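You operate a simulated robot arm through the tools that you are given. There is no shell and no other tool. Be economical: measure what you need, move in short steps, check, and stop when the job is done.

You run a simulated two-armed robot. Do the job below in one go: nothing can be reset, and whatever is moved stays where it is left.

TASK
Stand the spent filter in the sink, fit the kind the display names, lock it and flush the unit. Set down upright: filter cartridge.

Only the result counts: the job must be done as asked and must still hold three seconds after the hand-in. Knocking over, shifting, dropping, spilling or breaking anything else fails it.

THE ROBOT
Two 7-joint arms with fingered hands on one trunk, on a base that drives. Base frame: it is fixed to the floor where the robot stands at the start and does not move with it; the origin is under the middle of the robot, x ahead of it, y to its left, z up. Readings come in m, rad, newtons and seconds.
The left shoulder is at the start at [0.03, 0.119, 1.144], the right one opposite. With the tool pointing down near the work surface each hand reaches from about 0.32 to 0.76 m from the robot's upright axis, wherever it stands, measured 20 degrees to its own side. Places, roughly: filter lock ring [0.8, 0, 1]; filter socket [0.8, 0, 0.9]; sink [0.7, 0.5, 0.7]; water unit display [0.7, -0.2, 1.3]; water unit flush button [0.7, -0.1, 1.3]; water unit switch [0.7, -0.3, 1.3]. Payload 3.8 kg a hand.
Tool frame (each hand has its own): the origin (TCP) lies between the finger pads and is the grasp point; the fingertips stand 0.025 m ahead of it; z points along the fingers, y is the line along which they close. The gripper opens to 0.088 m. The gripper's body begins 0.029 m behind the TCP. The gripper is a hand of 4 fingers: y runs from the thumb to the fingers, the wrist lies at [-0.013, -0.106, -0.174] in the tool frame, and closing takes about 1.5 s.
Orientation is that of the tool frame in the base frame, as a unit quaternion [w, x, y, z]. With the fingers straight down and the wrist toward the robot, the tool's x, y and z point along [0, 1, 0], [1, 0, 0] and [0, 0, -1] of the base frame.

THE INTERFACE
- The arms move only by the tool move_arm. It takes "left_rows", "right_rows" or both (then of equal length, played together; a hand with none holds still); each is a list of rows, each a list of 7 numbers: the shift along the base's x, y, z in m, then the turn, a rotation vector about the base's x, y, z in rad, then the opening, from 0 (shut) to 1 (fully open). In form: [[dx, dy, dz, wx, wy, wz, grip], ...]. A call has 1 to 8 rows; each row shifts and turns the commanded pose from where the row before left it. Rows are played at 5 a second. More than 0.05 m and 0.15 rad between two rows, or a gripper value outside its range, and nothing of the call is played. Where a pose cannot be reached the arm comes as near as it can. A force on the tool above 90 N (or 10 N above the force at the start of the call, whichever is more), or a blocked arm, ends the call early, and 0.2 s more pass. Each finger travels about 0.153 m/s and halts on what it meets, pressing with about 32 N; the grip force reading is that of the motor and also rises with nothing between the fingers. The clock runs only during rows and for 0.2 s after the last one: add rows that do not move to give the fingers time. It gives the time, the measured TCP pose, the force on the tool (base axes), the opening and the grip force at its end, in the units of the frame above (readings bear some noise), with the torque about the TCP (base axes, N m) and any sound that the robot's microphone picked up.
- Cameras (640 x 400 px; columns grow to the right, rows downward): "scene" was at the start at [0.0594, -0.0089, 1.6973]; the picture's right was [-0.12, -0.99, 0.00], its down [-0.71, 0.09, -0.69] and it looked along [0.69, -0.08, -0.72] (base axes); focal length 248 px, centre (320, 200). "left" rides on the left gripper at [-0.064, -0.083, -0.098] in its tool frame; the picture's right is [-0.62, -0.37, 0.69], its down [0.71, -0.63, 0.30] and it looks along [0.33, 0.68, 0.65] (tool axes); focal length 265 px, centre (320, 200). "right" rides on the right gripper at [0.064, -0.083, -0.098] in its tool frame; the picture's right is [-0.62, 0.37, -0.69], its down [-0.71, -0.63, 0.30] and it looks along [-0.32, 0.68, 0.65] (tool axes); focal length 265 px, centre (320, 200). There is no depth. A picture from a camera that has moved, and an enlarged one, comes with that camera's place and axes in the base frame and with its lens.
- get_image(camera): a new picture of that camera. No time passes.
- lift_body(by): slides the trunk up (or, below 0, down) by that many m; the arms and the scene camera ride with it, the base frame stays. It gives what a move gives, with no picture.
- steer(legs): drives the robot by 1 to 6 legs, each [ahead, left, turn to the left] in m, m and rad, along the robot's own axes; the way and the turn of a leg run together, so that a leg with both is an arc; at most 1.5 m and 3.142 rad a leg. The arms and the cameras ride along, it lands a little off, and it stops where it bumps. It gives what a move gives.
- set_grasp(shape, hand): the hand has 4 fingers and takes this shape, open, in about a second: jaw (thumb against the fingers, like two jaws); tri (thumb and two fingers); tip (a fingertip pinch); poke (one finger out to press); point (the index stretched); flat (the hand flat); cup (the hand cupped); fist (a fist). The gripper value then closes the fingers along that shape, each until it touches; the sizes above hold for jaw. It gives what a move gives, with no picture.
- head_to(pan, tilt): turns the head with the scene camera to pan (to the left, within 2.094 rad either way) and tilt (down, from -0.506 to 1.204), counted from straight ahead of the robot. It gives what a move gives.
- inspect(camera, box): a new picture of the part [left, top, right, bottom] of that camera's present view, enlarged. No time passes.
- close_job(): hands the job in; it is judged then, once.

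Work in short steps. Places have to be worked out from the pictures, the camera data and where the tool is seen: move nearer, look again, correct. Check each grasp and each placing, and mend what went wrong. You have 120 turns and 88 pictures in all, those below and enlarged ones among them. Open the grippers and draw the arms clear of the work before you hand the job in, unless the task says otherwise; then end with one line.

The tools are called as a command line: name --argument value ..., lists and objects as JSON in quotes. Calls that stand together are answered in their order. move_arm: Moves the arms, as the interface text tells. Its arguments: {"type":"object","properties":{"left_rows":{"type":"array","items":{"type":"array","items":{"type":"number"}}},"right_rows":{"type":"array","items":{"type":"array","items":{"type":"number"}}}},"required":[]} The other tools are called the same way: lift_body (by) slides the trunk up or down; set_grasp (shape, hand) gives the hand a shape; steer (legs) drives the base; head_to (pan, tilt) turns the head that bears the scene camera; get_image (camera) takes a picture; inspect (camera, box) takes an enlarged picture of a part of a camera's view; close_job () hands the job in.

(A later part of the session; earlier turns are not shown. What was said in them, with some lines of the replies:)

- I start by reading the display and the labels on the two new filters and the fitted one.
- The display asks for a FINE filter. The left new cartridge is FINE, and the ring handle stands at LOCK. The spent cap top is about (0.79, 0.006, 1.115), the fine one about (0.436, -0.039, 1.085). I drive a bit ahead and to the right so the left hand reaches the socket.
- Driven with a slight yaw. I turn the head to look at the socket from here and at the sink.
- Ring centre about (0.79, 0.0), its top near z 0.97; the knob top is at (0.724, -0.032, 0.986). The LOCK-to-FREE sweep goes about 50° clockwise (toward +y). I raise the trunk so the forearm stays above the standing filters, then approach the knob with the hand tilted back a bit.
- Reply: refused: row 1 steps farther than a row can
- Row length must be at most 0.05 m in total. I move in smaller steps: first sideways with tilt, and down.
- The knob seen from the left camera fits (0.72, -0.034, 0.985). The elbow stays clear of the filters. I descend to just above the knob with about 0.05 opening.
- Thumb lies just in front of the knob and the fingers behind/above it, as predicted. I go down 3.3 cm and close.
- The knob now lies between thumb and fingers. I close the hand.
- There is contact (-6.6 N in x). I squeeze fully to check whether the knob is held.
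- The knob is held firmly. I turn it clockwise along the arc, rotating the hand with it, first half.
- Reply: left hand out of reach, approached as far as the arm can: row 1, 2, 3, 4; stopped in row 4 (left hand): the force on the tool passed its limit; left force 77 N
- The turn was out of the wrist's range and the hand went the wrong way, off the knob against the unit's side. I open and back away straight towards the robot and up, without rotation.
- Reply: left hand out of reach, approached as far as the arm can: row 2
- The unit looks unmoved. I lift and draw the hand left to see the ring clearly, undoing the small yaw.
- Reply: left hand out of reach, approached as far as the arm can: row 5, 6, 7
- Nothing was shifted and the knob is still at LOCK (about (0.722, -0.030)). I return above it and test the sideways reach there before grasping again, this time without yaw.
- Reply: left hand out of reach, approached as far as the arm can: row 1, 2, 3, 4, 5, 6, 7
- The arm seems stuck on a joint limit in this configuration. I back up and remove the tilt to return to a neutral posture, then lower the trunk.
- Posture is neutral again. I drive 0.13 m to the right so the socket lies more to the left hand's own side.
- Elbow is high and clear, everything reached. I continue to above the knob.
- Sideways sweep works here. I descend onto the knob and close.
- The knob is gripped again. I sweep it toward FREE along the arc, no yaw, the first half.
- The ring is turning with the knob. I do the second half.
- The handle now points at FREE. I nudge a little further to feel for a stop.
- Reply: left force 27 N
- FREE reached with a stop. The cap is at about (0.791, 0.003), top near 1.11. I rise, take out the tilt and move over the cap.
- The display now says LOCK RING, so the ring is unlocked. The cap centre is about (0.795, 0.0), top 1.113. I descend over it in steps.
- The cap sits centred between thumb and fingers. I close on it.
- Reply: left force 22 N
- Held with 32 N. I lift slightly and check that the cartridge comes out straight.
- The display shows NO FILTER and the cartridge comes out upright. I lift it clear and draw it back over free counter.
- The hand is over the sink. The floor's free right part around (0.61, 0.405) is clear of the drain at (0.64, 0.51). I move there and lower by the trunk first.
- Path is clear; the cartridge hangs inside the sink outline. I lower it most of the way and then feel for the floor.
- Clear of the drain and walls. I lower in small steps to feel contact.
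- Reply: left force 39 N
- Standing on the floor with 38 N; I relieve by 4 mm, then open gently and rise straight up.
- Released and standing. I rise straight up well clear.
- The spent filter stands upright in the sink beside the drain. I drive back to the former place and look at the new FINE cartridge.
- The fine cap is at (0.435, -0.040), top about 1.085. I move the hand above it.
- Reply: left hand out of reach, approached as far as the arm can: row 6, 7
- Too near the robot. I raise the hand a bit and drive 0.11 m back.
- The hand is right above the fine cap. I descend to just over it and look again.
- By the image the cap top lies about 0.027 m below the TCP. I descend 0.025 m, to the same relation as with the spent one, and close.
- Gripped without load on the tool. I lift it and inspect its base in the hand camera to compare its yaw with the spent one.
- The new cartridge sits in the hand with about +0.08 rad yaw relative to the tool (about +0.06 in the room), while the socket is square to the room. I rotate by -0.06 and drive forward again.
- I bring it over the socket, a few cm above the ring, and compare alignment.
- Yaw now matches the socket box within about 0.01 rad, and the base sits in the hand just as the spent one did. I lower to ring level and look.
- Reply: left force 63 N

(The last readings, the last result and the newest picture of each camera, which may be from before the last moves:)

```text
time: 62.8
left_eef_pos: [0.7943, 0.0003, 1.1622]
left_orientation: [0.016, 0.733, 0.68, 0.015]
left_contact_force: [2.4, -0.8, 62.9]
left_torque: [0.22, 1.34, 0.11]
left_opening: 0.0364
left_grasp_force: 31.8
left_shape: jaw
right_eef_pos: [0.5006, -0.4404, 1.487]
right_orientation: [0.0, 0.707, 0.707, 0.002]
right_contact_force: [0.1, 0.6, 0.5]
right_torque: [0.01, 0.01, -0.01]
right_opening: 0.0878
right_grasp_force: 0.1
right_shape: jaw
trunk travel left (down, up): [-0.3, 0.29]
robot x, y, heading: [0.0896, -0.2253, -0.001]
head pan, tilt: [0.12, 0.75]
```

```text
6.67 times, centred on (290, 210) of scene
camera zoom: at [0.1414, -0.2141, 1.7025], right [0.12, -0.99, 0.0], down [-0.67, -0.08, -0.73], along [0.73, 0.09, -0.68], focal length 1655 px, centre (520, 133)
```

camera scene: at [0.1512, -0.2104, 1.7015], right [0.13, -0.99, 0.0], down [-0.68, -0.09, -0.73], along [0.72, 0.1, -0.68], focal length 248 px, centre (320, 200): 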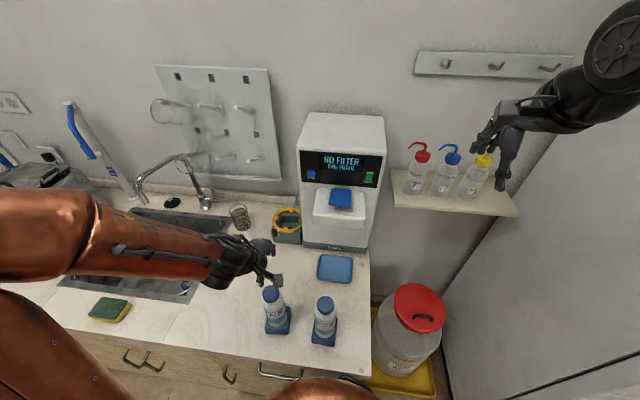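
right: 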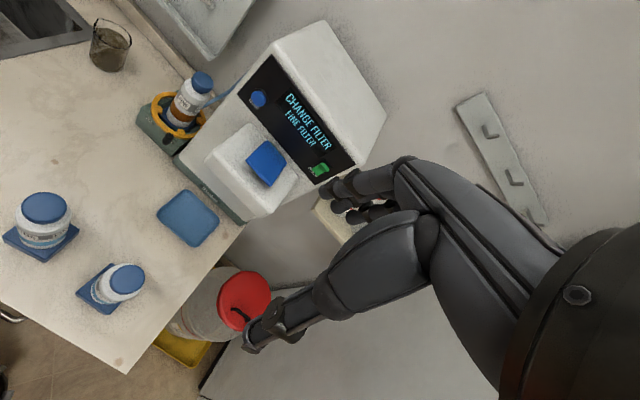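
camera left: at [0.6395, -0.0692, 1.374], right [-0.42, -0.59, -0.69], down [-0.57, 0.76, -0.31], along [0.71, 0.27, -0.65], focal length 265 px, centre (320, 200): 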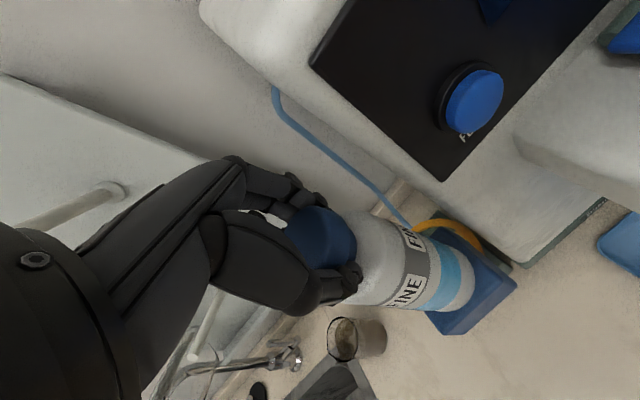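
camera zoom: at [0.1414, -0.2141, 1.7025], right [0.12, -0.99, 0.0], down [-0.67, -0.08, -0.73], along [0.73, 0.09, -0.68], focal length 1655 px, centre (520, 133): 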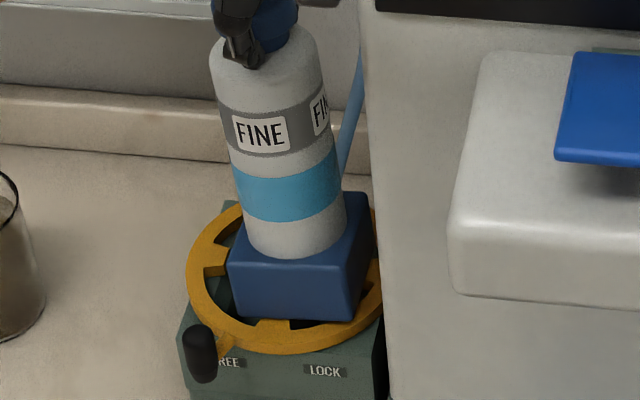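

It met the ring at z 1.162: both cameras show the base about 0.012 m too far right (-y) and a few mm too near. I lift off, correct and look again.

move_arm --left_rows '[[0, 0, 0.025, 0, 0, 0, 0.1], [0.004, 0.012, 0, 0, 0, 0, 0.1], [0, 0, 0, 0, 0, 0, 0.1]]'

inspect --camera "left" --box '[360, 180, 560, 360]'

inspect --camera "scene" --box '[250, 180, 330, 240]'

```text
time: 63.6
left_eef_pos: [0.7956, 0.014, 1.1633]
left_orientation: [-0.001, 0.736, 0.677, 0.0]
left_contact_force: [0.8, 0.0, -4.3]
left_torque: [0.05, -0.08, -0.02]
left_opening: 0.032
left_grasp_force: 32.0
left_shape: jaw
right_eef_pos: [0.5082, -0.4388, 1.4844]
right_orientation: [-0.001, 0.707, 0.707, -0.001]
right_contact_force: [0.1, 0.4, 0.2]
right_torque: [-0.01, 0.03, 0.01]
right_opening: 0.0878
right_grasp_force: 0.1
right_shape: jaw
trunk travel left (down, up): [-0.3, 0.29]
robot x, y, heading: [0.0868, -0.2246, 0.001]
head pan, tilt: [0.12, 0.75]
```

```text
2.22 times, centred on (460, 270) of left
camera zoom: at [0.7064, -0.0458, 1.2628], right [-0.42, -0.59, -0.69], down [-0.57, 0.76, -0.3], along [0.71, 0.27, -0.65], focal length 590 px, centre (9, 44)
```

zoom: 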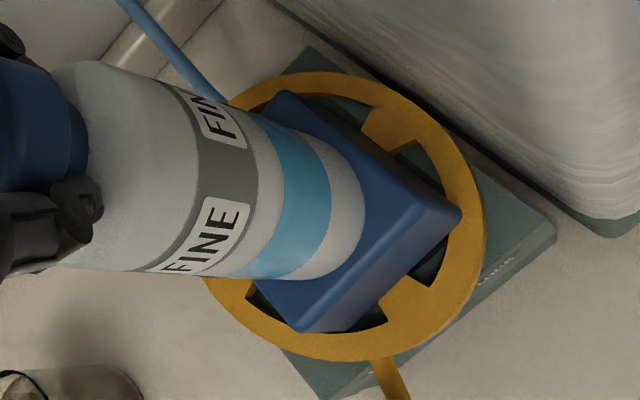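

```text
6.67 times, centred on (290, 210) of scene
camera zoom: at [0.1502, -0.212, 1.7013], right [0.12, -0.99, 0.0], down [-0.68, -0.08, -0.73], along [0.73, 0.09, -0.68], focal length 1655 px, centre (520, 133)
```

zoom: 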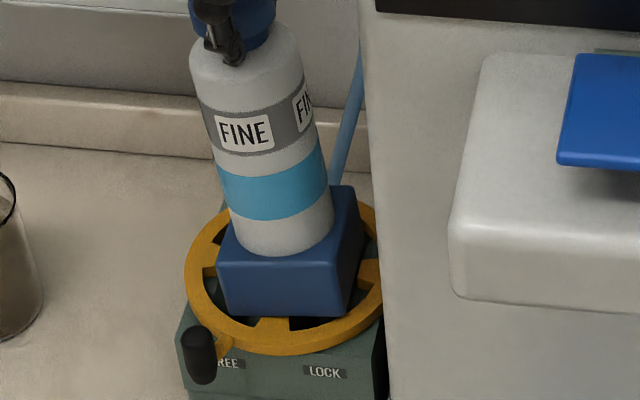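

The cartridge leans in the grip: its bottom is off by about 0.07 rad toward -y and slightly toward -x. I level it by rolling the tool, bringing the TCP back in y.

move_arm --left_rows '[[0, 0, 0.015, 0, 0, 0, 0.1], [0, -0.006, 0, 0.035, -0.015, 0, 0.1], [0, -0.006, 0, 0.035, -0.015, 0, 0.1], [0, 0, 0, 0, 0, 0, 0.1]]'

inspect --camera "left" --box '[360, 180, 560, 360]'

inspect --camera "scene" --box '[250, 180, 330, 240]'

```text
time: 64.6
left_eef_pos: [0.7966, -0.0003, 1.1839]
left_orientation: [-0.012, 0.735, 0.677, 0.037]
left_contact_force: [0.2, -0.5, -4.1]
left_torque: [0.02, 0.02, 0.05]
left_opening: 0.032
left_grasp_force: 32.6
left_shape: jaw
right_eef_pos: [0.5065, -0.4377, 1.4841]
right_orientation: [-0.001, 0.706, 0.708, -0.001]
right_contact_force: [0.0, -0.6, -0.3]
right_torque: [-0.04, 0.0, -0.01]
right_opening: 0.0877
right_grasp_force: 0.0
right_shape: jaw
trunk travel left (down, up): [-0.3, 0.29]
robot x, y, heading: [0.0875, -0.2223, -0.002]
head pan, tilt: [0.12, 0.75]
```

```text
2.22 times, centred on (460, 270) of left
camera zoom: at [0.7036, -0.0644, 1.2741], right [-0.39, -0.54, -0.75], down [-0.56, 0.78, -0.27], along [0.73, 0.31, -0.61], focal length 590 px, centre (9, 44)
```

zoom: 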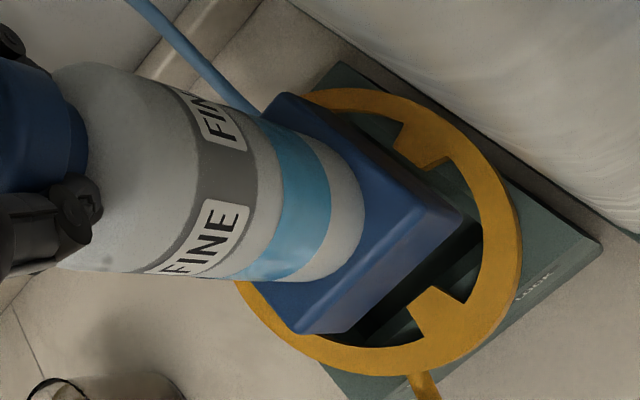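

```text
6.67 times, centred on (290, 210) of scene
camera zoom: at [0.1496, -0.2112, 1.7016], right [0.12, -0.99, 0.0], down [-0.68, -0.08, -0.73], along [0.73, 0.09, -0.68], focal length 1655 px, centre (520, 133)
```

zoom: 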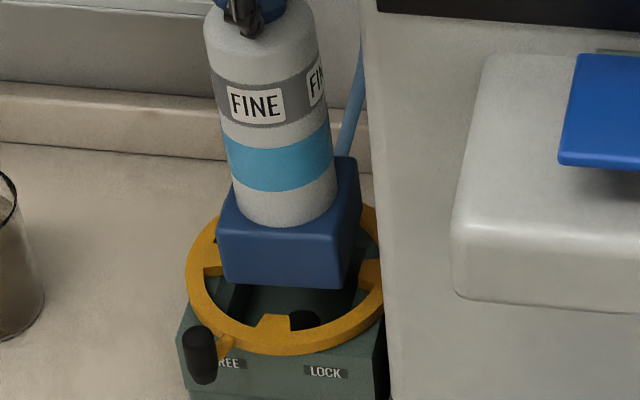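

Now it hangs nearly vertical. By both cameras the base is still about 6 mm right of the ring centre and a few mm too far. I shift and lower carefully.

move_arm --left_rows '[[-0.003, 0.006, 0, 0, 0, -0.01, 0.1], [0, 0, -0.008, 0, 0, 0, 0.1], [0, 0, -0.008, 0, 0, 0, 0.1], [0, 0, 0, 0, 0, 0, 0.1]]'

get_image --camera "left"

inspect --camera "scene" --box '[260, 190, 320, 240]'

```text
time: 65.6
left_eef_pos: [0.7929, 0.0084, 1.1671]
left_orientation: [-0.012, 0.738, 0.673, 0.037]
left_contact_force: [-1.0, -0.5, -4.2]
left_torque: [-0.01, -0.01, -0.03]
left_opening: 0.0321
left_grasp_force: 31.5
left_shape: jaw
right_eef_pos: [0.5066, -0.438, 1.4848]
right_orientation: [-0.001, 0.707, 0.708, -0.001]
right_contact_force: [-0.5, 0.0, -0.2]
right_torque: [0.0, 0.0, 0.01]
right_opening: 0.0878
right_grasp_force: 0.1
right_shape: jaw
trunk travel left (down, up): [-0.3, 0.29]
robot x, y, heading: [0.0881, -0.2258, -0.004]
head pan, tilt: [0.12, 0.75]
```

```text
24 pictures are left
camera left: at [0.6992, -0.0572, 1.258], right [-0.4, -0.53, -0.75], down [-0.55, 0.79, -0.27], along [0.73, 0.3, -0.61], focal length 265 px, centre (320, 200)
```

left: 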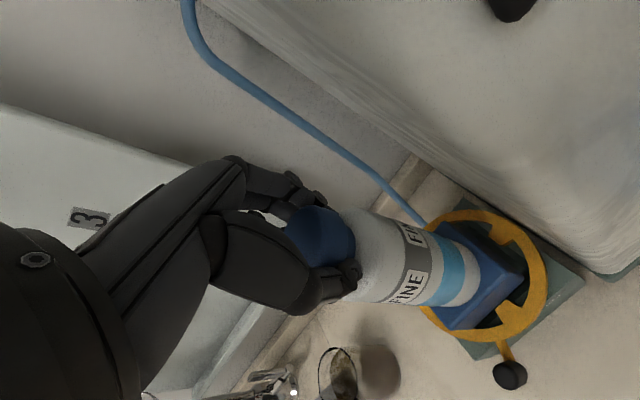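

```text
8.00 times, centred on (290, 215) of scene
camera zoom: at [0.1493, -0.2114, 1.7016], right [0.12, -0.99, 0.0], down [-0.68, -0.08, -0.73], along [0.73, 0.09, -0.68], focal length 1986 px, centre (560, 80)
```

zoom: 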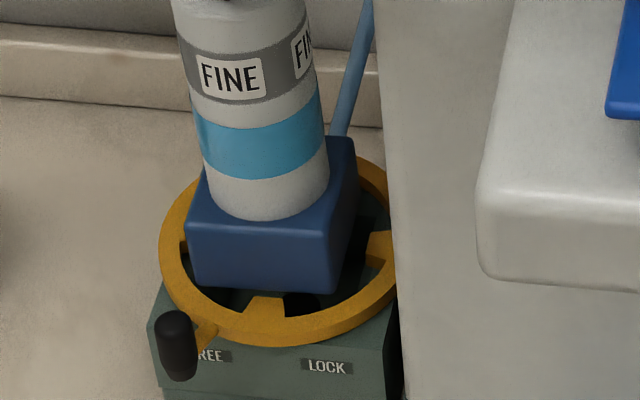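

The base now looks centred in the ring opening. I lower further in small steps, watching the force.

move_arm --left_rows '[[0, 0, -0.006, 0, 0, 0, 0.1], [0, 0, -0.006, 0, 0, 0, 0.1], [0, 0, -0.006, 0, 0, 0, 0.1]]'

```text
time: 66.4
left_eef_pos: [0.7945, 0.0044, 1.1632]
left_orientation: [-0.003, 0.738, 0.673, 0.047]
left_contact_force: [4.0, -0.1, 45.0]
left_torque: [0.15, 0.77, 0.17]
left_opening: 0.0337
left_grasp_force: 32.0
left_shape: jaw
right_eef_pos: [0.5007, -0.4393, 1.4866]
right_orientation: [0.0, 0.707, 0.707, 0.002]
right_contact_force: [1.3, 0.1, 0.3]
right_torque: [0.02, -0.03, -0.01]
right_opening: 0.0877
right_grasp_force: 0.1
right_shape: jaw
trunk travel left (down, up): [-0.3, 0.29]
robot x, y, heading: [0.0869, -0.2228, -0.004]
head pan, tilt: [0.12, 0.75]
```

Contact again; the torque says it is at the front middle of the base (front tab). I lift 1 cm, shift 6 mm ahead and try again.

move_arm --left_rows '[[0, 0.003, 0.012, 0, 0, 0, 0.1], [0.006, 0, 0, -0.015, 0.015, 0, 0.1], [0, 0, -0.008, 0, 0, 0, 0.1], [0, 0, -0.006, 0, 0, 0, 0.1], [0, 0, -0.006, 0, 0, 0, 0.1]]'

```text
time: 67.6
left_eef_pos: [0.8, 0.0113, 1.16]
left_orientation: [-0.001, 0.736, 0.675, 0.041]
left_contact_force: [7.5, 0.5, 56.5]
left_torque: [0.12, 1.07, 0.03]
left_opening: 0.0362
left_grasp_force: 32.2
left_shape: jaw
right_eef_pos: [0.4999, -0.4401, 1.4864]
right_orientation: [0.0, 0.707, 0.708, 0.001]
right_contact_force: [-1.1, 0.1, -0.6]
right_torque: [-0.03, -0.01, -0.01]
right_opening: 0.0878
right_grasp_force: 0.1
right_shape: jaw
trunk travel left (down, up): [-0.3, 0.29]
robot x, y, heading: [0.0873, -0.2189, 0.002]
head pan, tilt: [0.12, 0.75]
```

Still touching at the front. I lift 1.5 cm and look closely from both cameras.

move_arm --left_rows '[[0, 0, 0.012, 0, 0, 0, 0.1], [0, 0, 0.0, 0, 0, 0, 0.1]]'

inspect --camera "left" --box '[400, 180, 580, 360]'

inspect --camera "scene" --box '[250, 170, 330, 240]'

```text
time: 68.2
left_eef_pos: [0.7986, 0.0106, 1.162]
left_orientation: [-0.007, 0.737, 0.675, 0.033]
left_contact_force: [5.6, -0.5, 33.1]
left_torque: [0.0, 0.23, 0.05]
left_opening: 0.0343
left_grasp_force: 32.5
left_shape: jaw
right_eef_pos: [0.5029, -0.4407, 1.4853]
right_orientation: [-0.002, 0.707, 0.707, 0.0]
right_contact_force: [0.6, -0.4, -0.7]
right_torque: [0.0, 0.01, 0.0]
right_opening: 0.0878
right_grasp_force: 0.1
right_shape: jaw
trunk travel left (down, up): [-0.3, 0.29]
robot x, y, heading: [0.0864, -0.2194, -0.001]
head pan, tilt: [0.12, 0.75]
```

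```text
2.22 times, centred on (490, 270) of left
camera zoom: at [0.7049, -0.0522, 1.2531], right [-0.39, -0.55, -0.74], down [-0.55, 0.78, -0.28], along [0.73, 0.3, -0.61], focal length 590 px, centre (-58, 44)
```

zoom: 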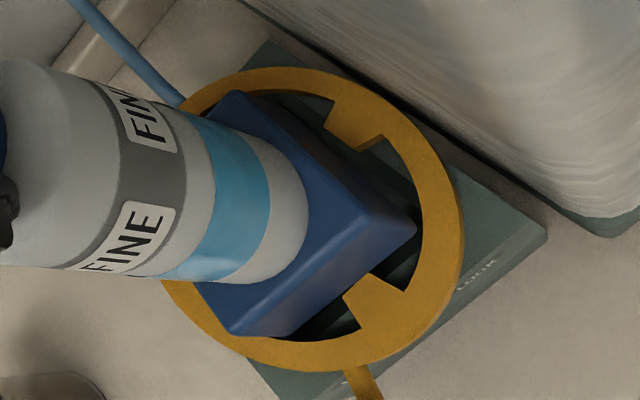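

```text
5.71 times, centred on (290, 205) of scene
camera zoom: at [0.1448, -0.2134, 1.7018], right [0.12, -0.99, 0.0], down [-0.68, -0.08, -0.73], along [0.73, 0.09, -0.68], focal length 1419 px, centre (491, 171)
```

zoom: 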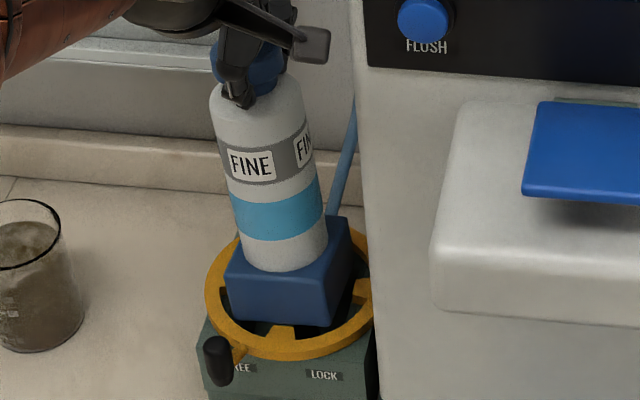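

The front corners sit right at the ring's inner edge while the back has slack: the base still needs about 5 mm more ahead. I lift free, shift and lower again.

move_arm --left_rows '[[0, 0, 0.018, 0, 0, 0, 0.1], [0.005, 0.001, 0, 0, 0, 0, 0.1], [0, 0, -0.008, 0, 0, 0, 0.1], [0, 0, -0.006, 0, 0, 0, 0.1], [0, 0, -0.006, 0, 0, 0, 0.1], [0, 0, -0.004, 0, 0, 0, 0.1]]'

```text
time: 69.6
left_eef_pos: [0.8028, 0.0109, 1.1471]
left_orientation: [-0.011, 0.739, 0.673, 0.027]
left_contact_force: [0.3, 0.6, -3.7]
left_torque: [0.0, 0.17, 0.02]
left_opening: 0.0312
left_grasp_force: 31.7
left_shape: jaw
right_eef_pos: [0.5069, -0.438, 1.4847]
right_orientation: [-0.001, 0.706, 0.708, -0.001]
right_contact_force: [0.4, 0.3, -0.1]
right_torque: [-0.01, -0.02, -0.01]
right_opening: 0.0877
right_grasp_force: 0.0
right_shape: jaw
trunk travel left (down, up): [-0.3, 0.29]
robot x, y, heading: [0.0844, -0.2213, -0.0]
head pan, tilt: [0.12, 0.75]
```

It passed the ring without contact. I continue down to the seat in small steps.

move_arm --left_rows '[[0, 0, -0.008, 0, 0, 0, 0.1], [0, 0, -0.008, 0, 0, 0, 0.1], [0, 0, -0.008, 0, 0, 0, 0.1]]'

```text
time: 70.4
left_eef_pos: [0.8047, 0.0118, 1.1236]
left_orientation: [-0.012, 0.738, 0.674, 0.026]
left_contact_force: [-2.5, 0.0, -3.2]
left_torque: [0.05, 0.49, 0.05]
left_opening: 0.0313
left_grasp_force: 32.5
left_shape: jaw
right_eef_pos: [0.5068, -0.4381, 1.4851]
right_orientation: [-0.002, 0.707, 0.707, -0.002]
right_contact_force: [-0.2, 0.0, -0.9]
right_torque: [-0.02, -0.02, 0.02]
right_opening: 0.0879
right_grasp_force: 0.1
right_shape: jaw
trunk travel left (down, up): [-0.3, 0.29]
robot x, y, heading: [0.086, -0.222, 0.002]
head pan, tilt: [0.12, 0.75]
```

move_arm --left_rows '[[-0.001, 0, -0.006, 0, 0, 0, 0.1], [-0.001, 0, -0.006, 0, 0, 0, 0.1], [0, 0, -0.005, 0, 0, 0, 0.1]]'

inspect --camera "scene" --box '[220, 150, 380, 250]'

```text
time: 71.2
left_eef_pos: [0.8, 0.0101, 1.1123]
left_orientation: [-0.01, 0.738, 0.674, 0.03]
left_contact_force: [-5.2, -1.9, 12.5]
left_torque: [0.09, 0.4, 0.08]
left_opening: 0.0314
left_grasp_force: 32.3
left_shape: jaw
right_eef_pos: [0.5037, -0.4396, 1.487]
right_orientation: [-0.001, 0.706, 0.708, 0.0]
right_contact_force: [0.3, 0.0, 0.6]
right_torque: [-0.02, 0.04, 0.01]
right_opening: 0.0877
right_grasp_force: 0.1
right_shape: jaw
trunk travel left (down, up): [-0.3, 0.29]
robot x, y, heading: [0.0889, -0.2211, 0.003]
head pan, tilt: [0.12, 0.75]
```

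```text
4.00 times, centred on (300, 200) of scene
camera zoom: at [0.1462, -0.2127, 1.702], right [0.12, -0.99, 0.0], down [-0.68, -0.08, -0.73], along [0.73, 0.09, -0.68], focal length 993 px, centre (400, 200)
```

zoom: 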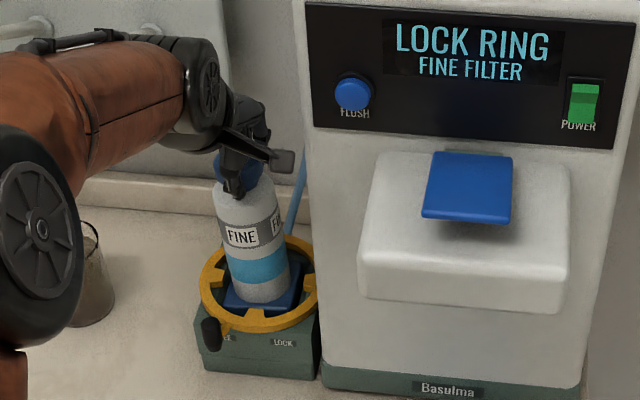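

The display reads LOCK RING: the cartridge is seated. I push a couple of mm more, then open and rise.

move_arm --left_rows '[[0, 0, -0.003, 0, 0, 0, 0.1], [0, 0, 0.002, 0, 0, 0, 0.25], [0, 0, 0, 0, 0, 0, 0.5], [0, 0, 0, 0, 0, 0, 0.75], [0, 0, 0, 0, 0, 0, 0.85], [0, 0, 0, 0, 0, 0, 0.85]]'

move_arm --left_rows '[[0, -0.004, 0.03, 0, 0, 0, 0.85], [0, 0, 0.04, -0.055, 0.015, 0, 0.85], [0, 0, 0.045, 0, 0, 0.05, 0.8], [-0.035, 0, 0.03, 0, 0, 0, 0.7], [-0.045, 0, 0, 0, 0, 0, 0.6]]'

inspect --camera "scene" --box '[220, 150, 380, 250]'

```text
time: 72.6
left_eef_pos: [0.8024, 0.0122, 1.1048]
left_orientation: [-0.012, 0.739, 0.674, 0.026]
left_contact_force: [0.1, 0.0, -0.5]
left_torque: [-0.01, 0.02, -0.01]
left_opening: 0.0745
left_grasp_force: 0.1
left_shape: jaw
right_eef_pos: [0.5068, -0.4373, 1.4851]
right_orientation: [-0.002, 0.707, 0.708, -0.001]
right_contact_force: [0.9, -0.3, 0.3]
right_torque: [0.01, 0.02, 0.01]
right_opening: 0.0878
right_grasp_force: 0.0
right_shape: jaw
trunk travel left (down, up): [-0.3, 0.29]
robot x, y, heading: [0.0857, -0.2212, 0.002]
head pan, tilt: [0.12, 0.75]
```

```text
time: 73.8
left_eef_pos: [0.7181, 0.0073, 1.2522]
left_orientation: [0.005, 0.722, 0.692, 0.003]
left_contact_force: [0.4, -0.2, -0.1]
left_torque: [-0.01, 0.03, 0.0]
left_opening: 0.0533
left_grasp_force: 0.2
left_shape: jaw
right_eef_pos: [0.5051, -0.4379, 1.487]
right_orientation: [-0.001, 0.707, 0.708, -0.001]
right_contact_force: [-0.4, 0.4, -0.9]
right_torque: [-0.02, 0.01, -0.03]
right_opening: 0.0878
right_grasp_force: 0.1
right_shape: jaw
trunk travel left (down, up): [-0.3, 0.29]
robot x, y, heading: [0.0851, -0.2206, -0.002]
head pan, tilt: [0.12, 0.75]
```

```text
4.00 times, centred on (300, 200) of scene
camera zoom: at [0.1471, -0.2116, 1.7017], right [0.12, -0.99, 0.0], down [-0.68, -0.08, -0.73], along [0.73, 0.09, -0.68], focal length 993 px, centre (400, 200)
```

zoom: 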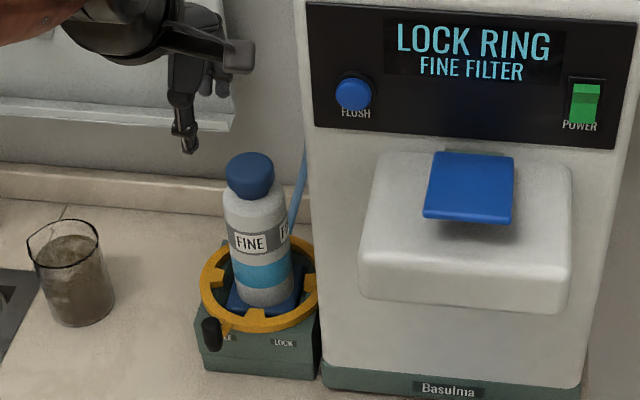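

Cartridge is upright and seated as the old one was. Now I go back to the knob at FREE (last held at TCP (0.716, 0.035, 0.998)) with the same tilt.

move_arm --left_rows '[[-0.03, 0.01, -0.02, 0, -0.133, 0.015, 0.55], [-0.02, 0.01, -0.04, 0, -0.133, 0.015, 0.55], [0, 0.009, -0.045, 0, -0.133, 0, 0.55], [0.014, 0, -0.045, 0, 0, 0, 0.55], [0.016, 0, -0.045, 0, 0, 0, 0.55], [0.016, 0, -0.01, 0, 0, 0, 0.55]]'

get_image --camera "left"

```text
time: 75.2
left_eef_pos: [0.7181, 0.0349, 1.0471]
left_orientation: [0.142, 0.696, 0.688, 0.146]
left_contact_force: [0.2, -0.2, -0.1]
left_torque: [-0.02, 0.04, -0.01]
left_opening: 0.0487
left_grasp_force: 0.1
left_shape: jaw
right_eef_pos: [0.505, -0.4387, 1.4852]
right_orientation: [0.0, 0.707, 0.708, 0.0]
right_contact_force: [-0.2, -0.1, 0.7]
right_torque: [-0.03, 0.05, -0.01]
right_opening: 0.0877
right_grasp_force: 0.1
right_shape: jaw
trunk travel left (down, up): [-0.3, 0.29]
robot x, y, heading: [0.0889, -0.2226, 0.002]
head pan, tilt: [0.12, 0.75]
```

```text
18 pictures are left
camera left: at [0.6011, -0.0292, 1.1031], right [-0.07, -0.61, -0.79], down [-0.45, 0.72, -0.52], along [0.89, 0.32, -0.33], focal length 265 px, centre (320, 200)
```

left: 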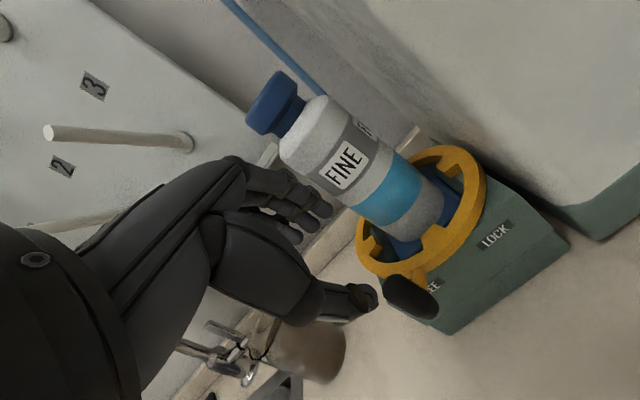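

The knob appears at nearly the same place relative to the hand as before the first grasp. I descend and close.

move_arm --left_rows '[[-0.002, 0, -0.025, 0, 0, 0, 0.55], [-0.001, 0, -0.023, 0, 0, 0, 0.55], [0, 0, 0, 0, 0, 0, 0.3], [0, 0, 0, 0, 0, 0, 0], [0, 0, 0, 0, 0, 0, 0], [0, 0, 0, 0, 0, 0, 0]]'

inspect --camera "left" --box '[260, 160, 420, 340]'

```text
time: 76.6
left_eef_pos: [0.7142, 0.0354, 0.9977]
left_orientation: [0.141, 0.696, 0.689, 0.144]
left_contact_force: [-4.4, 2.2, -2.7]
left_torque: [0.03, 0.23, 0.01]
left_opening: 0.0088
left_grasp_force: 31.9
left_shape: jaw
right_eef_pos: [0.505, -0.4372, 1.4855]
right_orientation: [-0.001, 0.706, 0.708, -0.001]
right_contact_force: [0.1, 1.0, -0.7]
right_torque: [0.03, 0.03, 0.01]
right_opening: 0.0876
right_grasp_force: 0.0
right_shape: jaw
trunk travel left (down, up): [-0.3, 0.29]
robot x, y, heading: [0.0876, -0.2226, -0.001]
head pan, tilt: [0.12, 0.75]
```

```text
2.22 times, centred on (340, 250) of left
camera zoom: at [0.5969, -0.0288, 1.0545], right [-0.07, -0.61, -0.79], down [-0.45, 0.72, -0.52], along [0.89, 0.32, -0.33], focal length 590 px, centre (276, 89)
```

zoom: 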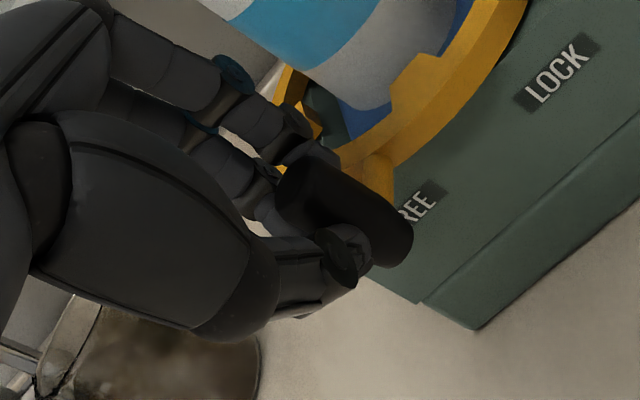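

Knob gripped. I sweep it back to LOCK along the same arc.

move_arm --left_rows '[[-0.0036, -0.0087, 0, 0, 0, 0, 0], [-0.0024, -0.0092, 0, 0, 0, 0, 0], [-0.0012, -0.0094, 0, 0, 0, 0, 0], [0, -0.0094, 0, 0, 0, 0, 0]]'

move_arm --left_rows '[[0.0012, -0.0094, 0, 0, 0, 0, 0], [0.0024, -0.0092, 0, 0, 0, 0, 0], [0.0036, -0.0087, 0, 0, 0, 0, 0], [0.003, -0.006, 0, 0, 0, 0, 0], [0, 0, 0, 0, 0, 0, 0]]'

inspect --camera "left" --box '[260, 160, 420, 340]'

```text
time: 77.6
left_eef_pos: [0.7087, -0.0017, 0.9982]
left_orientation: [0.14, 0.697, 0.688, 0.144]
left_contact_force: [-3.1, 0.3, -8.9]
left_torque: [-0.03, 0.19, 0.05]
left_opening: 0.0076
left_grasp_force: 31.4
left_shape: jaw
right_eef_pos: [0.508, -0.4383, 1.4846]
right_orientation: [-0.001, 0.706, 0.708, -0.002]
right_contact_force: [-0.2, 0.8, 0.4]
right_torque: [0.02, 0.02, 0.03]
right_opening: 0.088
right_grasp_force: 0.0
right_shape: jaw
trunk travel left (down, up): [-0.3, 0.29]
robot x, y, heading: [0.0874, -0.2194, 0.004]
head pan, tilt: [0.12, 0.75]
```

```text
time: 78.8
left_eef_pos: [0.7157, -0.0271, 0.9975]
left_orientation: [0.14, 0.694, 0.691, 0.145]
left_contact_force: [-18.6, 20.7, -6.2]
left_torque: [0.2, 0.41, 0.17]
left_opening: 0.0074
left_grasp_force: 32.2
left_shape: jaw
right_eef_pos: [0.5043, -0.4348, 1.4864]
right_orientation: [0.001, 0.706, 0.708, 0.0]
right_contact_force: [0.6, 0.0, -0.7]
right_torque: [0.02, 0.04, 0.04]
right_opening: 0.0878
right_grasp_force: 0.0
right_shape: jaw
trunk travel left (down, up): [-0.3, 0.29]
robot x, y, heading: [0.086, -0.2253, 0.001]
head pan, tilt: [0.12, 0.75]
```

```text
2.22 times, centred on (340, 250) of left
camera zoom: at [0.5985, -0.0926, 1.0543], right [-0.07, -0.61, -0.79], down [-0.46, 0.72, -0.52], along [0.89, 0.32, -0.33], focal length 590 px, centre (276, 89)
```

zoom: 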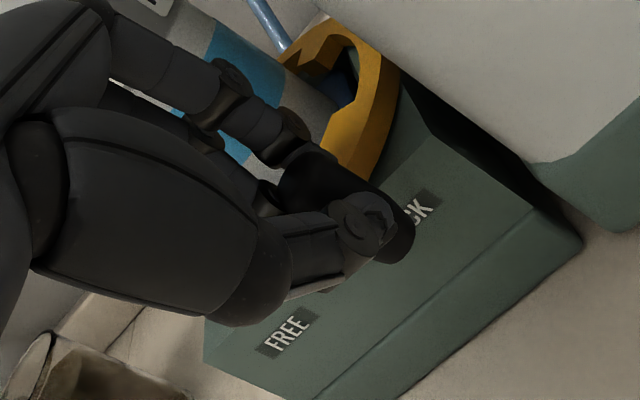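

At LOCK with 20 N against the stop. I release, back off and check the display.

move_arm --left_rows '[[0, 0, 0, 0, 0, 0, 0.2], [0, 0, 0, 0, 0, 0, 0.5], [0, 0, 0, 0, 0, 0, 0.55], [-0.01, 0, 0.03, 0, 0, 0, 0.55], [-0.02, 0, 0.045, 0, 0, 0, 0.55], [-0.02, 0.02, 0.04, 0, 0.1, 0, 0.55], [-0.03, 0.03, 0.02, 0, 0.15, 0, 0.55], [-0.02, 0.04, 0.02, 0, 0.15, 0, 0.55]]'

inspect --camera "scene" --box '[220, 150, 380, 250]'

```text
time: 80.6
left_eef_pos: [0.6168, 0.0556, 1.1544]
left_orientation: [0.003, 0.711, 0.703, 0.003]
left_contact_force: [-0.7, 0.0, 0.3]
left_torque: [0.02, -0.01, -0.02]
left_opening: 0.0481
left_grasp_force: 0.0
left_shape: jaw
right_eef_pos: [0.5057, -0.4363, 1.486]
right_orientation: [0.0, 0.707, 0.707, 0.0]
right_contact_force: [0.8, 0.6, -0.6]
right_torque: [-0.02, -0.03, -0.02]
right_opening: 0.0875
right_grasp_force: 0.1
right_shape: jaw
trunk travel left (down, up): [-0.3, 0.29]
robot x, y, heading: [0.0906, -0.2226, 0.003]
head pan, tilt: [0.12, 0.75]
```

```text
4.00 times, centred on (300, 200) of scene
camera zoom: at [0.1478, -0.2104, 1.7017], right [0.12, -0.99, 0.0], down [-0.68, -0.08, -0.73], along [0.73, 0.09, -0.68], focal length 993 px, centre (400, 200)
```

zoom: 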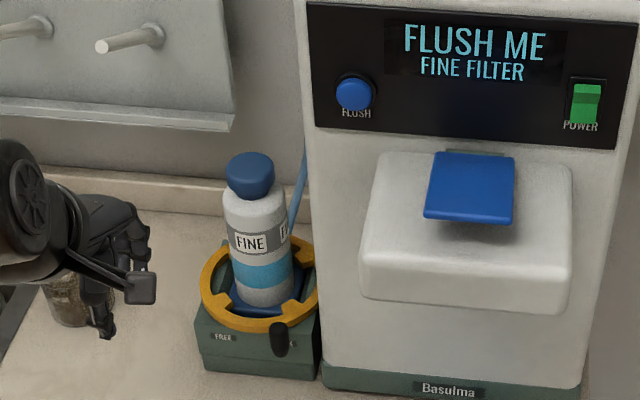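

The display says FLUSH ME. The button lies at about (0.713, -0.108, 1.275). I use the left hand: raise it, draw back and start pitching the fingers forward, then give it the poke shape.

move_arm --left_rows '[[-0.02, -0.015, 0.04, 0, -0.14, 0, 0.55], [-0.02, -0.02, 0.035, 0, -0.14, 0, 0.55], [-0.02, -0.02, 0.035, 0, -0.14, 0, 0.55], [-0.01, -0.025, 0.03, 0, -0.14, 0, 0.55], [0, -0.025, 0.01, 0, -0.14, 0, 0.55], [0, -0.025, 0, 0, -0.14, 0, 0.55], [0, -0.02, 0, 0, -0.14, 0, 0.55], [0, -0.015, 0, 0, -0.14, 0, 0.55]]'

set_grasp --hand "left" --shape "poke"

get_image --camera "scene"

get_image --camera "left"

```text
time: 82.4
left_eef_pos: [0.5656, -0.1116, 1.3067]
left_orientation: [0.374, 0.601, 0.594, 0.381]
left_contact_force: [0.2, -0.4, 0.1]
left_torque: [0.03, -0.02, -0.01]
left_opening: 0.048
left_grasp_force: 0.2
left_shape: jaw
left hand out of reach, approached as far as the arm can: row 6, 7
right_eef_pos: [0.5069, -0.4387, 1.4844]
right_orientation: [-0.002, 0.706, 0.708, 0.0]
right_contact_force: [0.3, 0.0, -0.3]
right_torque: [-0.04, -0.01, 0.03]
right_opening: 0.0877
right_grasp_force: 0.1
right_shape: jaw
trunk travel left (down, up): [-0.3, 0.29]
robot x, y, heading: [0.0827, -0.2232, 0.002]
head pan, tilt: [0.12, 0.75]
```

```text
time: 83.3
left_eef_pos: [0.5639, -0.1114, 1.3067]
left_orientation: [0.374, 0.601, 0.595, 0.38]
left_contact_force: [1.4, 0.4, -0.9]
left_torque: [0.0, 0.0, -0.03]
left_opening: 0.0002
left_grasp_force: 0.0
left_shape: poke
right_eef_pos: [0.5062, -0.4381, 1.4848]
right_orientation: [0.0, 0.706, 0.708, 0.0]
right_contact_force: [-0.2, 0.6, -0.8]
right_torque: [0.02, 0.02, 0.0]
right_opening: 0.0878
right_grasp_force: 0.0
right_shape: jaw
trunk travel left (down, up): [-0.3, 0.29]
robot x, y, heading: [0.0871, -0.2201, 0.0]
head pan, tilt: [0.12, 0.75]
```

```text
14 pictures are left
camera scene: at [0.1489, -0.2117, 1.7016], right [0.12, -0.99, 0.0], down [-0.68, -0.08, -0.73], along [0.73, 0.09, -0.68], focal length 248 px, centre (320, 200)
```

scene: 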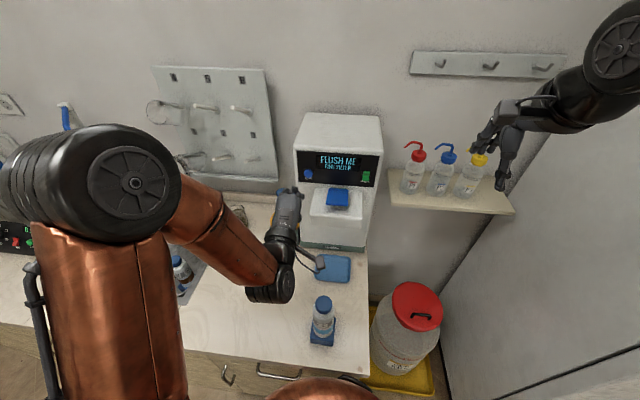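

```text
13 pictures are left
camera left: at [0.4386, -0.1756, 1.2726], right [0.47, -0.61, -0.64], down [0.01, 0.72, -0.69], along [0.88, 0.32, 0.34], focal length 265 px, centre (320, 200)
```

left: 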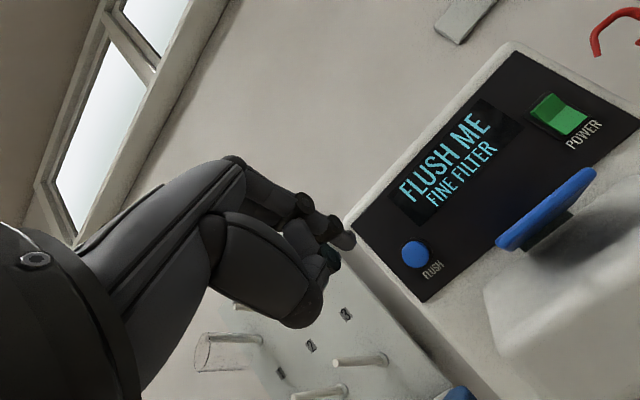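

The poke fingertip is about 0.027 m ahead of the TCP, near (0.59, -0.117, 1.30); the button is near (0.713, -0.109, 1.271). I approach to about 2 cm in front of it and check.

move_arm --left_rows '[[0.01, 0.003, -0.014, 0, 0, 0, 1], [0.03, 0.003, -0.014, 0, 0, 0, 1], [0.03, 0, 0, 0, 0, 0, 1], [0.025, 0, 0, 0, 0, 0, 1]]'

get_image --camera "left"

inspect --camera "scene" --box '[270, 130, 370, 220]'

```text
time: 84.3
left_eef_pos: [0.6605, -0.1046, 1.2766]
left_orientation: [0.375, 0.601, 0.594, 0.381]
left_contact_force: [-0.9, -1.2, 0.2]
left_torque: [-0.01, -0.04, -0.02]
left_opening: 0.0001
left_grasp_force: 0.1
left_shape: poke
right_eef_pos: [0.5077, -0.4385, 1.4848]
right_orientation: [-0.002, 0.707, 0.707, -0.001]
right_contact_force: [0.1, 0.0, -0.2]
right_torque: [0.0, 0.02, 0.0]
right_opening: 0.0879
right_grasp_force: 0.1
right_shape: jaw
trunk travel left (down, up): [-0.3, 0.29]
robot x, y, heading: [0.086, -0.2211, -0.0]
head pan, tilt: [0.12, 0.75]
```

```text
12 pictures are left
camera left: at [0.5345, -0.1695, 1.2431], right [0.47, -0.61, -0.64], down [0.01, 0.72, -0.69], along [0.88, 0.32, 0.34], focal length 265 px, centre (320, 200)
```

left: 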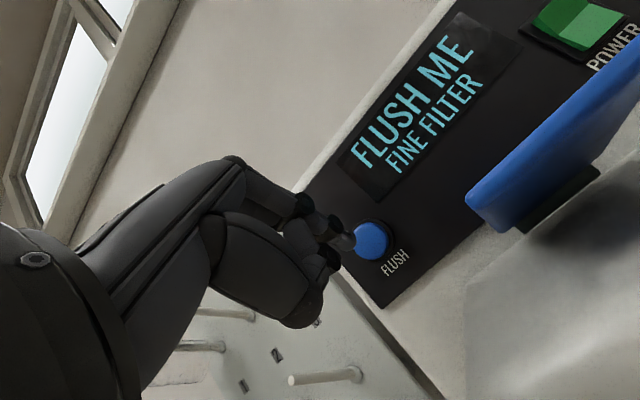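

```text
4.44 times, centred on (320, 175) of scene
camera zoom: at [0.1496, -0.2116, 1.7016], right [0.12, -0.99, 0.0], down [-0.68, -0.08, -0.73], along [0.73, 0.09, -0.68], focal length 1103 px, centre (320, 311)
```

zoom: 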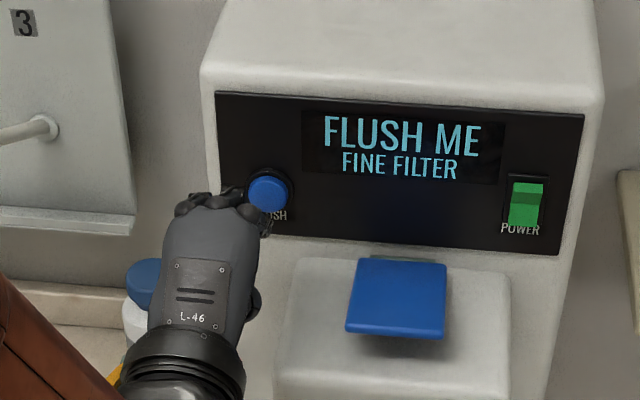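

Fingertip is right in front of the button, some 2.5 cm away. I push ahead slowly.

move_arm --left_rows '[[0.01, 0.002, 0.004, 0, 0, 0, 1], [0.008, 0, 0, 0, 0, 0, 1], [0.006, 0, 0, 0, 0, 0, 1], [0.005, 0, 0, 0, 0, 0, 1]]'

```text
time: 85.3
left_eef_pos: [0.6886, -0.1025, 1.2824]
left_orientation: [0.374, 0.601, 0.595, 0.38]
left_contact_force: [0.0, -1.3, 1.0]
left_torque: [-0.03, -0.01, 0.01]
left_opening: 0.0
left_grasp_force: 0.1
left_shape: poke
right_eef_pos: [0.5073, -0.4382, 1.4848]
right_orientation: [-0.001, 0.707, 0.707, -0.001]
right_contact_force: [0.7, 0.6, -0.4]
right_torque: [-0.01, 0.02, 0.01]
right_opening: 0.0877
right_grasp_force: 0.0
right_shape: jaw
trunk travel left (down, up): [-0.3, 0.29]
robot x, y, heading: [0.0868, -0.2222, -0.003]
head pan, tilt: [0.12, 0.75]
```

No contact yet; I push further in small steps.

move_arm --left_rows '[[0.005, 0, -0.001, 0, 0, 0, 1], [0.004, 0, 0, 0, 0, 0, 1], [0.004, 0, 0, 0, 0, 0, 1], [0.003, 0, 0, 0, 0, 0, 1]]'

inspect --camera "scene" --box '[270, 130, 370, 220]'

```text
time: 86.3
left_eef_pos: [0.7001, -0.1034, 1.2827]
left_orientation: [0.375, 0.601, 0.594, 0.382]
left_contact_force: [-18.3, 1.1, 1.2]
left_torque: [-0.02, 0.17, -0.06]
left_opening: 0.0
left_grasp_force: 0.0
left_shape: poke
right_eef_pos: [0.5019, -0.4367, 1.4865]
right_orientation: [0.0, 0.706, 0.708, 0.0]
right_contact_force: [0.5, -0.5, -1.0]
right_torque: [0.0, -0.05, -0.01]
right_opening: 0.0876
right_grasp_force: 0.0
right_shape: jaw
trunk travel left (down, up): [-0.3, 0.29]
robot x, y, heading: [0.086, -0.2217, 0.0]
head pan, tilt: [0.12, 0.75]
heard: click
```

```text
4.44 times, centred on (320, 175) of scene
camera zoom: at [0.1437, -0.2116, 1.7018], right [0.12, -0.99, 0.0], down [-0.67, -0.08, -0.73], along [0.73, 0.09, -0.68], focal length 1103 px, centre (320, 311)
```

zoom: 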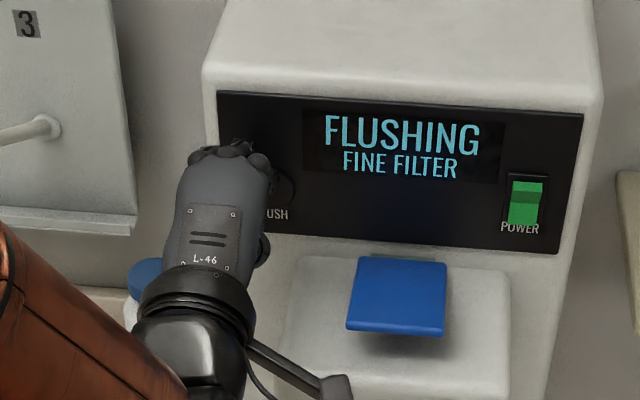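

Click heard and it says FLUSHING. I hold the button briefly and look whether it completes.

move_arm --left_rows '[[0, 0, 0, 0, 0, 0, 1], [0, 0, 0, 0, 0, 0, 1], [0, 0, 0, 0, 0, 0, 1], [0, 0, 0, 0, 0, 0, 1], [0, 0, 0, 0, 0, 0, 1], [0, 0, 0, 0, 0, 0, 1], [0, 0, 0, 0, 0, 0, 1], [0, 0, 0, 0, 0, 0, 1]]'

inspect --camera "scene" --box '[270, 130, 370, 220]'

```text
time: 88.1
left_eef_pos: [0.7008, -0.1034, 1.2828]
left_orientation: [0.375, 0.601, 0.594, 0.382]
left_contact_force: [-20.1, -1.0, -3.5]
left_torque: [0.0, 0.26, -0.11]
left_opening: 0.0
left_grasp_force: 0.1
left_shape: poke
right_eef_pos: [0.502, -0.4388, 1.4846]
right_orientation: [0.0, 0.707, 0.708, 0.0]
right_contact_force: [0.6, 0.7, 0.6]
right_torque: [-0.03, -0.02, -0.01]
right_opening: 0.0876
right_grasp_force: 0.1
right_shape: jaw
trunk travel left (down, up): [-0.3, 0.29]
robot x, y, heading: [0.0893, -0.2223, -0.003]
head pan, tilt: [0.12, 0.75]
```

```text
4.44 times, centred on (320, 175) of scene
camera zoom: at [0.1441, -0.2119, 1.7018], right [0.12, -0.99, 0.0], down [-0.68, -0.08, -0.73], along [0.73, 0.09, -0.68], focal length 1103 px, centre (320, 311)
```

zoom: 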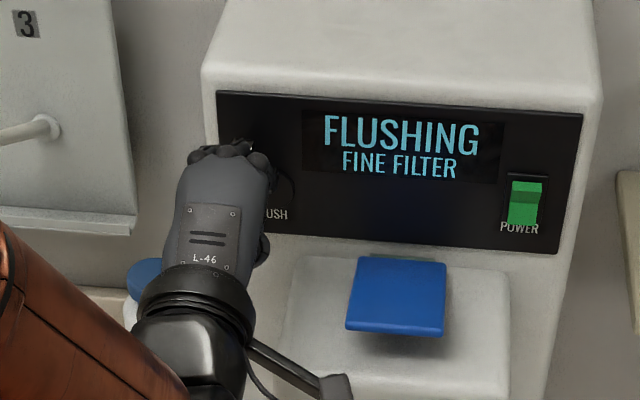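

Still flushing. I hold on some seconds more and check again.

move_arm --left_rows '[[0, 0, 0, 0, 0, 0, 1], [0, 0, 0, 0, 0, 0, 1], [0, 0, 0, 0, 0, 0, 1], [0, 0, 0, 0, 0, 0, 1], [0, 0, 0, 0, 0, 0, 1], [0, 0, 0, 0, 0, 0, 1], [0, 0, 0, 0, 0, 0, 1], [0, 0, 0, 0, 0, 0, 1]]'

move_arm --left_rows '[[0, 0, 0, 0, 0, 0, 1], [0, 0, 0, 0, 0, 0, 1], [0, 0, 0, 0, 0, 0, 1], [0, 0, 0, 0, 0, 0, 1], [0, 0, 0, 0, 0, 0, 1], [0, 0, 0, 0, 0, 0, 1], [0, 0, 0, 0, 0, 0, 1], [0, 0, 0, 0, 0, 0, 1]]'

inspect --camera "scene" --box '[270, 130, 370, 220]'

```text
time: 89.9
left_eef_pos: [0.7006, -0.1034, 1.2817]
left_orientation: [0.376, 0.6, 0.594, 0.382]
left_contact_force: [-20.9, -1.3, -3.5]
left_torque: [0.0, 0.28, -0.1]
left_opening: 0.0001
left_grasp_force: 0.0
left_shape: poke
right_eef_pos: [0.5015, -0.4399, 1.4865]
right_orientation: [-0.001, 0.706, 0.708, 0.0]
right_contact_force: [0.0, 0.0, -0.7]
right_torque: [-0.02, 0.02, -0.01]
right_opening: 0.0878
right_grasp_force: 0.0
right_shape: jaw
trunk travel left (down, up): [-0.3, 0.29]
robot x, y, heading: [0.0873, -0.2234, -0.001]
head pan, tilt: [0.12, 0.75]
```

```text
time: 91.7
left_eef_pos: [0.7, -0.103, 1.2828]
left_orientation: [0.375, 0.601, 0.594, 0.382]
left_contact_force: [-20.7, -0.6, -4.0]
left_torque: [0.02, 0.28, -0.17]
left_opening: 0.0
left_grasp_force: 0.2
left_shape: poke
right_eef_pos: [0.5017, -0.4386, 1.486]
right_orientation: [0.0, 0.707, 0.707, 0.001]
right_contact_force: [0.6, -0.5, 0.1]
right_torque: [-0.03, -0.01, -0.01]
right_opening: 0.0878
right_grasp_force: 0.0
right_shape: jaw
trunk travel left (down, up): [-0.3, 0.29]
robot x, y, heading: [0.0857, -0.2198, 0.001]
head pan, tilt: [0.12, 0.75]
```

```text
4.44 times, centred on (320, 175) of scene
camera zoom: at [0.1442, -0.2119, 1.7018], right [0.12, -0.99, 0.0], down [-0.68, -0.08, -0.73], along [0.73, 0.09, -0.68], focal length 1103 px, centre (320, 311)
```

zoom: 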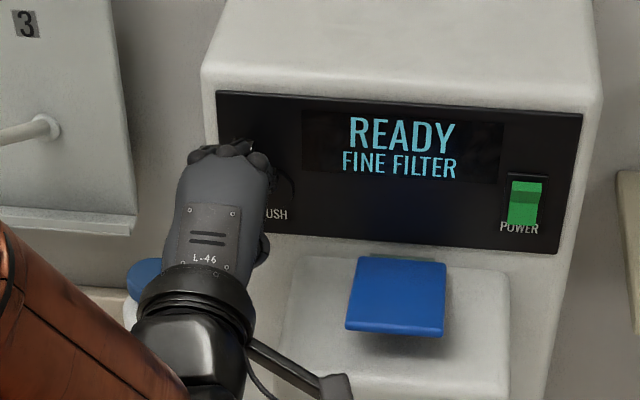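

The display reads READY. I withdraw the finger straight back, undo the pitch and raise the hand clear of everything.

move_arm --left_rows '[[-0.02, 0, 0, 0, 0, 0, 1], [-0.04, 0, 0, 0, 0, 0, 1], [-0.04, 0, 0.02, 0, 0, 0, 1], [-0.02, 0.01, 0.04, 0, 0.14, 0, 1], [0, 0.02, 0.04, 0, 0.14, 0, 1], [0, 0.02, 0.04, 0, 0.14, 0, 1], [0, 0.02, 0.03, 0, 0.14, 0, 1]]'

set_grasp --hand "left" --shape "jaw"

head_to --pan 0.3 --tilt 0.75

get_image --camera "scene"

```text
time: 93.3
left_eef_pos: [0.5821, -0.033, 1.4534]
left_orientation: [0.197, 0.683, 0.673, 0.203]
left_contact_force: [-0.6, 0.4, -0.3]
left_torque: [0.01, -0.01, -0.01]
left_opening: 0.0001
left_grasp_force: 0.1
left_shape: poke
right_eef_pos: [0.5053, -0.438, 1.4858]
right_orientation: [-0.001, 0.706, 0.708, 0.0]
right_contact_force: [0.7, 0.3, -0.3]
right_torque: [-0.06, 0.0, -0.01]
right_opening: 0.0877
right_grasp_force: 0.1
right_shape: jaw
trunk travel left (down, up): [-0.3, 0.29]
robot x, y, heading: [0.0891, -0.2224, -0.0]
head pan, tilt: [0.12, 0.75]
```

```text
time: 94.2
left_eef_pos: [0.5827, -0.0337, 1.4522]
left_orientation: [0.195, 0.683, 0.674, 0.203]
left_contact_force: [0.2, -0.7, 0.7]
left_torque: [-0.01, -0.02, -0.01]
left_opening: 0.088
left_grasp_force: 0.1
left_shape: jaw
right_eef_pos: [0.5058, -0.4379, 1.4849]
right_orientation: [0.0, 0.706, 0.708, 0.0]
right_contact_force: [0.0, 0.1, 0.1]
right_torque: [-0.02, -0.03, -0.03]
right_opening: 0.0878
right_grasp_force: 0.1
right_shape: jaw
trunk travel left (down, up): [-0.3, 0.29]
robot x, y, heading: [0.0828, -0.2191, -0.001]
head pan, tilt: [0.12, 0.75]
```

```text
time: 94.9
left_eef_pos: [0.5826, -0.0333, 1.4524]
left_orientation: [0.194, 0.683, 0.674, 0.203]
left_contact_force: [0.1, 0.2, 0.7]
left_torque: [0.0, -0.02, -0.01]
left_opening: 0.0878
left_grasp_force: 0.1
left_shape: jaw
right_eef_pos: [0.506, -0.4385, 1.4842]
right_orientation: [0.0, 0.706, 0.708, -0.001]
right_contact_force: [-0.2, 0.3, -0.3]
right_torque: [0.0, 0.02, 0.03]
right_opening: 0.0879
right_grasp_force: 0.0
right_shape: jaw
trunk travel left (down, up): [-0.3, 0.29]
robot x, y, heading: [0.0849, -0.2215, 0.002]
head pan, tilt: [0.3, 0.75]
```

```text
7 pictures are left
camera scene: at [0.1455, -0.1972, 1.7017], right [0.3, -0.96, 0.0], down [-0.65, -0.2, -0.73], along [0.7, 0.22, -0.68], focal length 248 px, centre (320, 200)
```

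scene: 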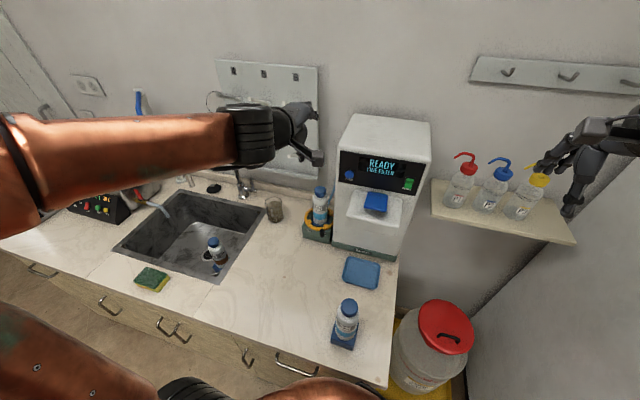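

Everything is in place: READY shown, ring locked. One enlarged look at the spent cartridge in the sink.

inspect --camera "scene" --box '[160, 190, 300, 290]'

```text
4.00 times, centred on (230, 240) of scene
camera zoom: at [0.1455, -0.1972, 1.7017], right [0.3, -0.96, 0.0], down [-0.65, -0.2, -0.73], along [0.7, 0.22, -0.68], focal length 993 px, centre (680, 40)
```

zoom: 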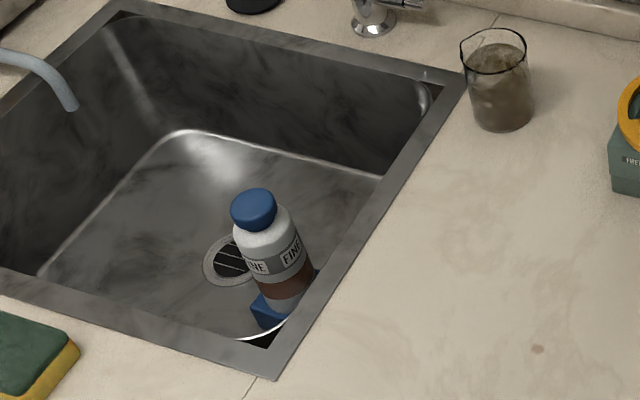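

The spent cartridge stands upright in the sink, the new one is locked and flushed, and both hands are open and clear. I hand in.

close_job

```text
The job is handed in.
```

The spent filter stands upright in the sink; the new FINE filter is fitted and locked, and the unit is flushed, with its display showing READY.
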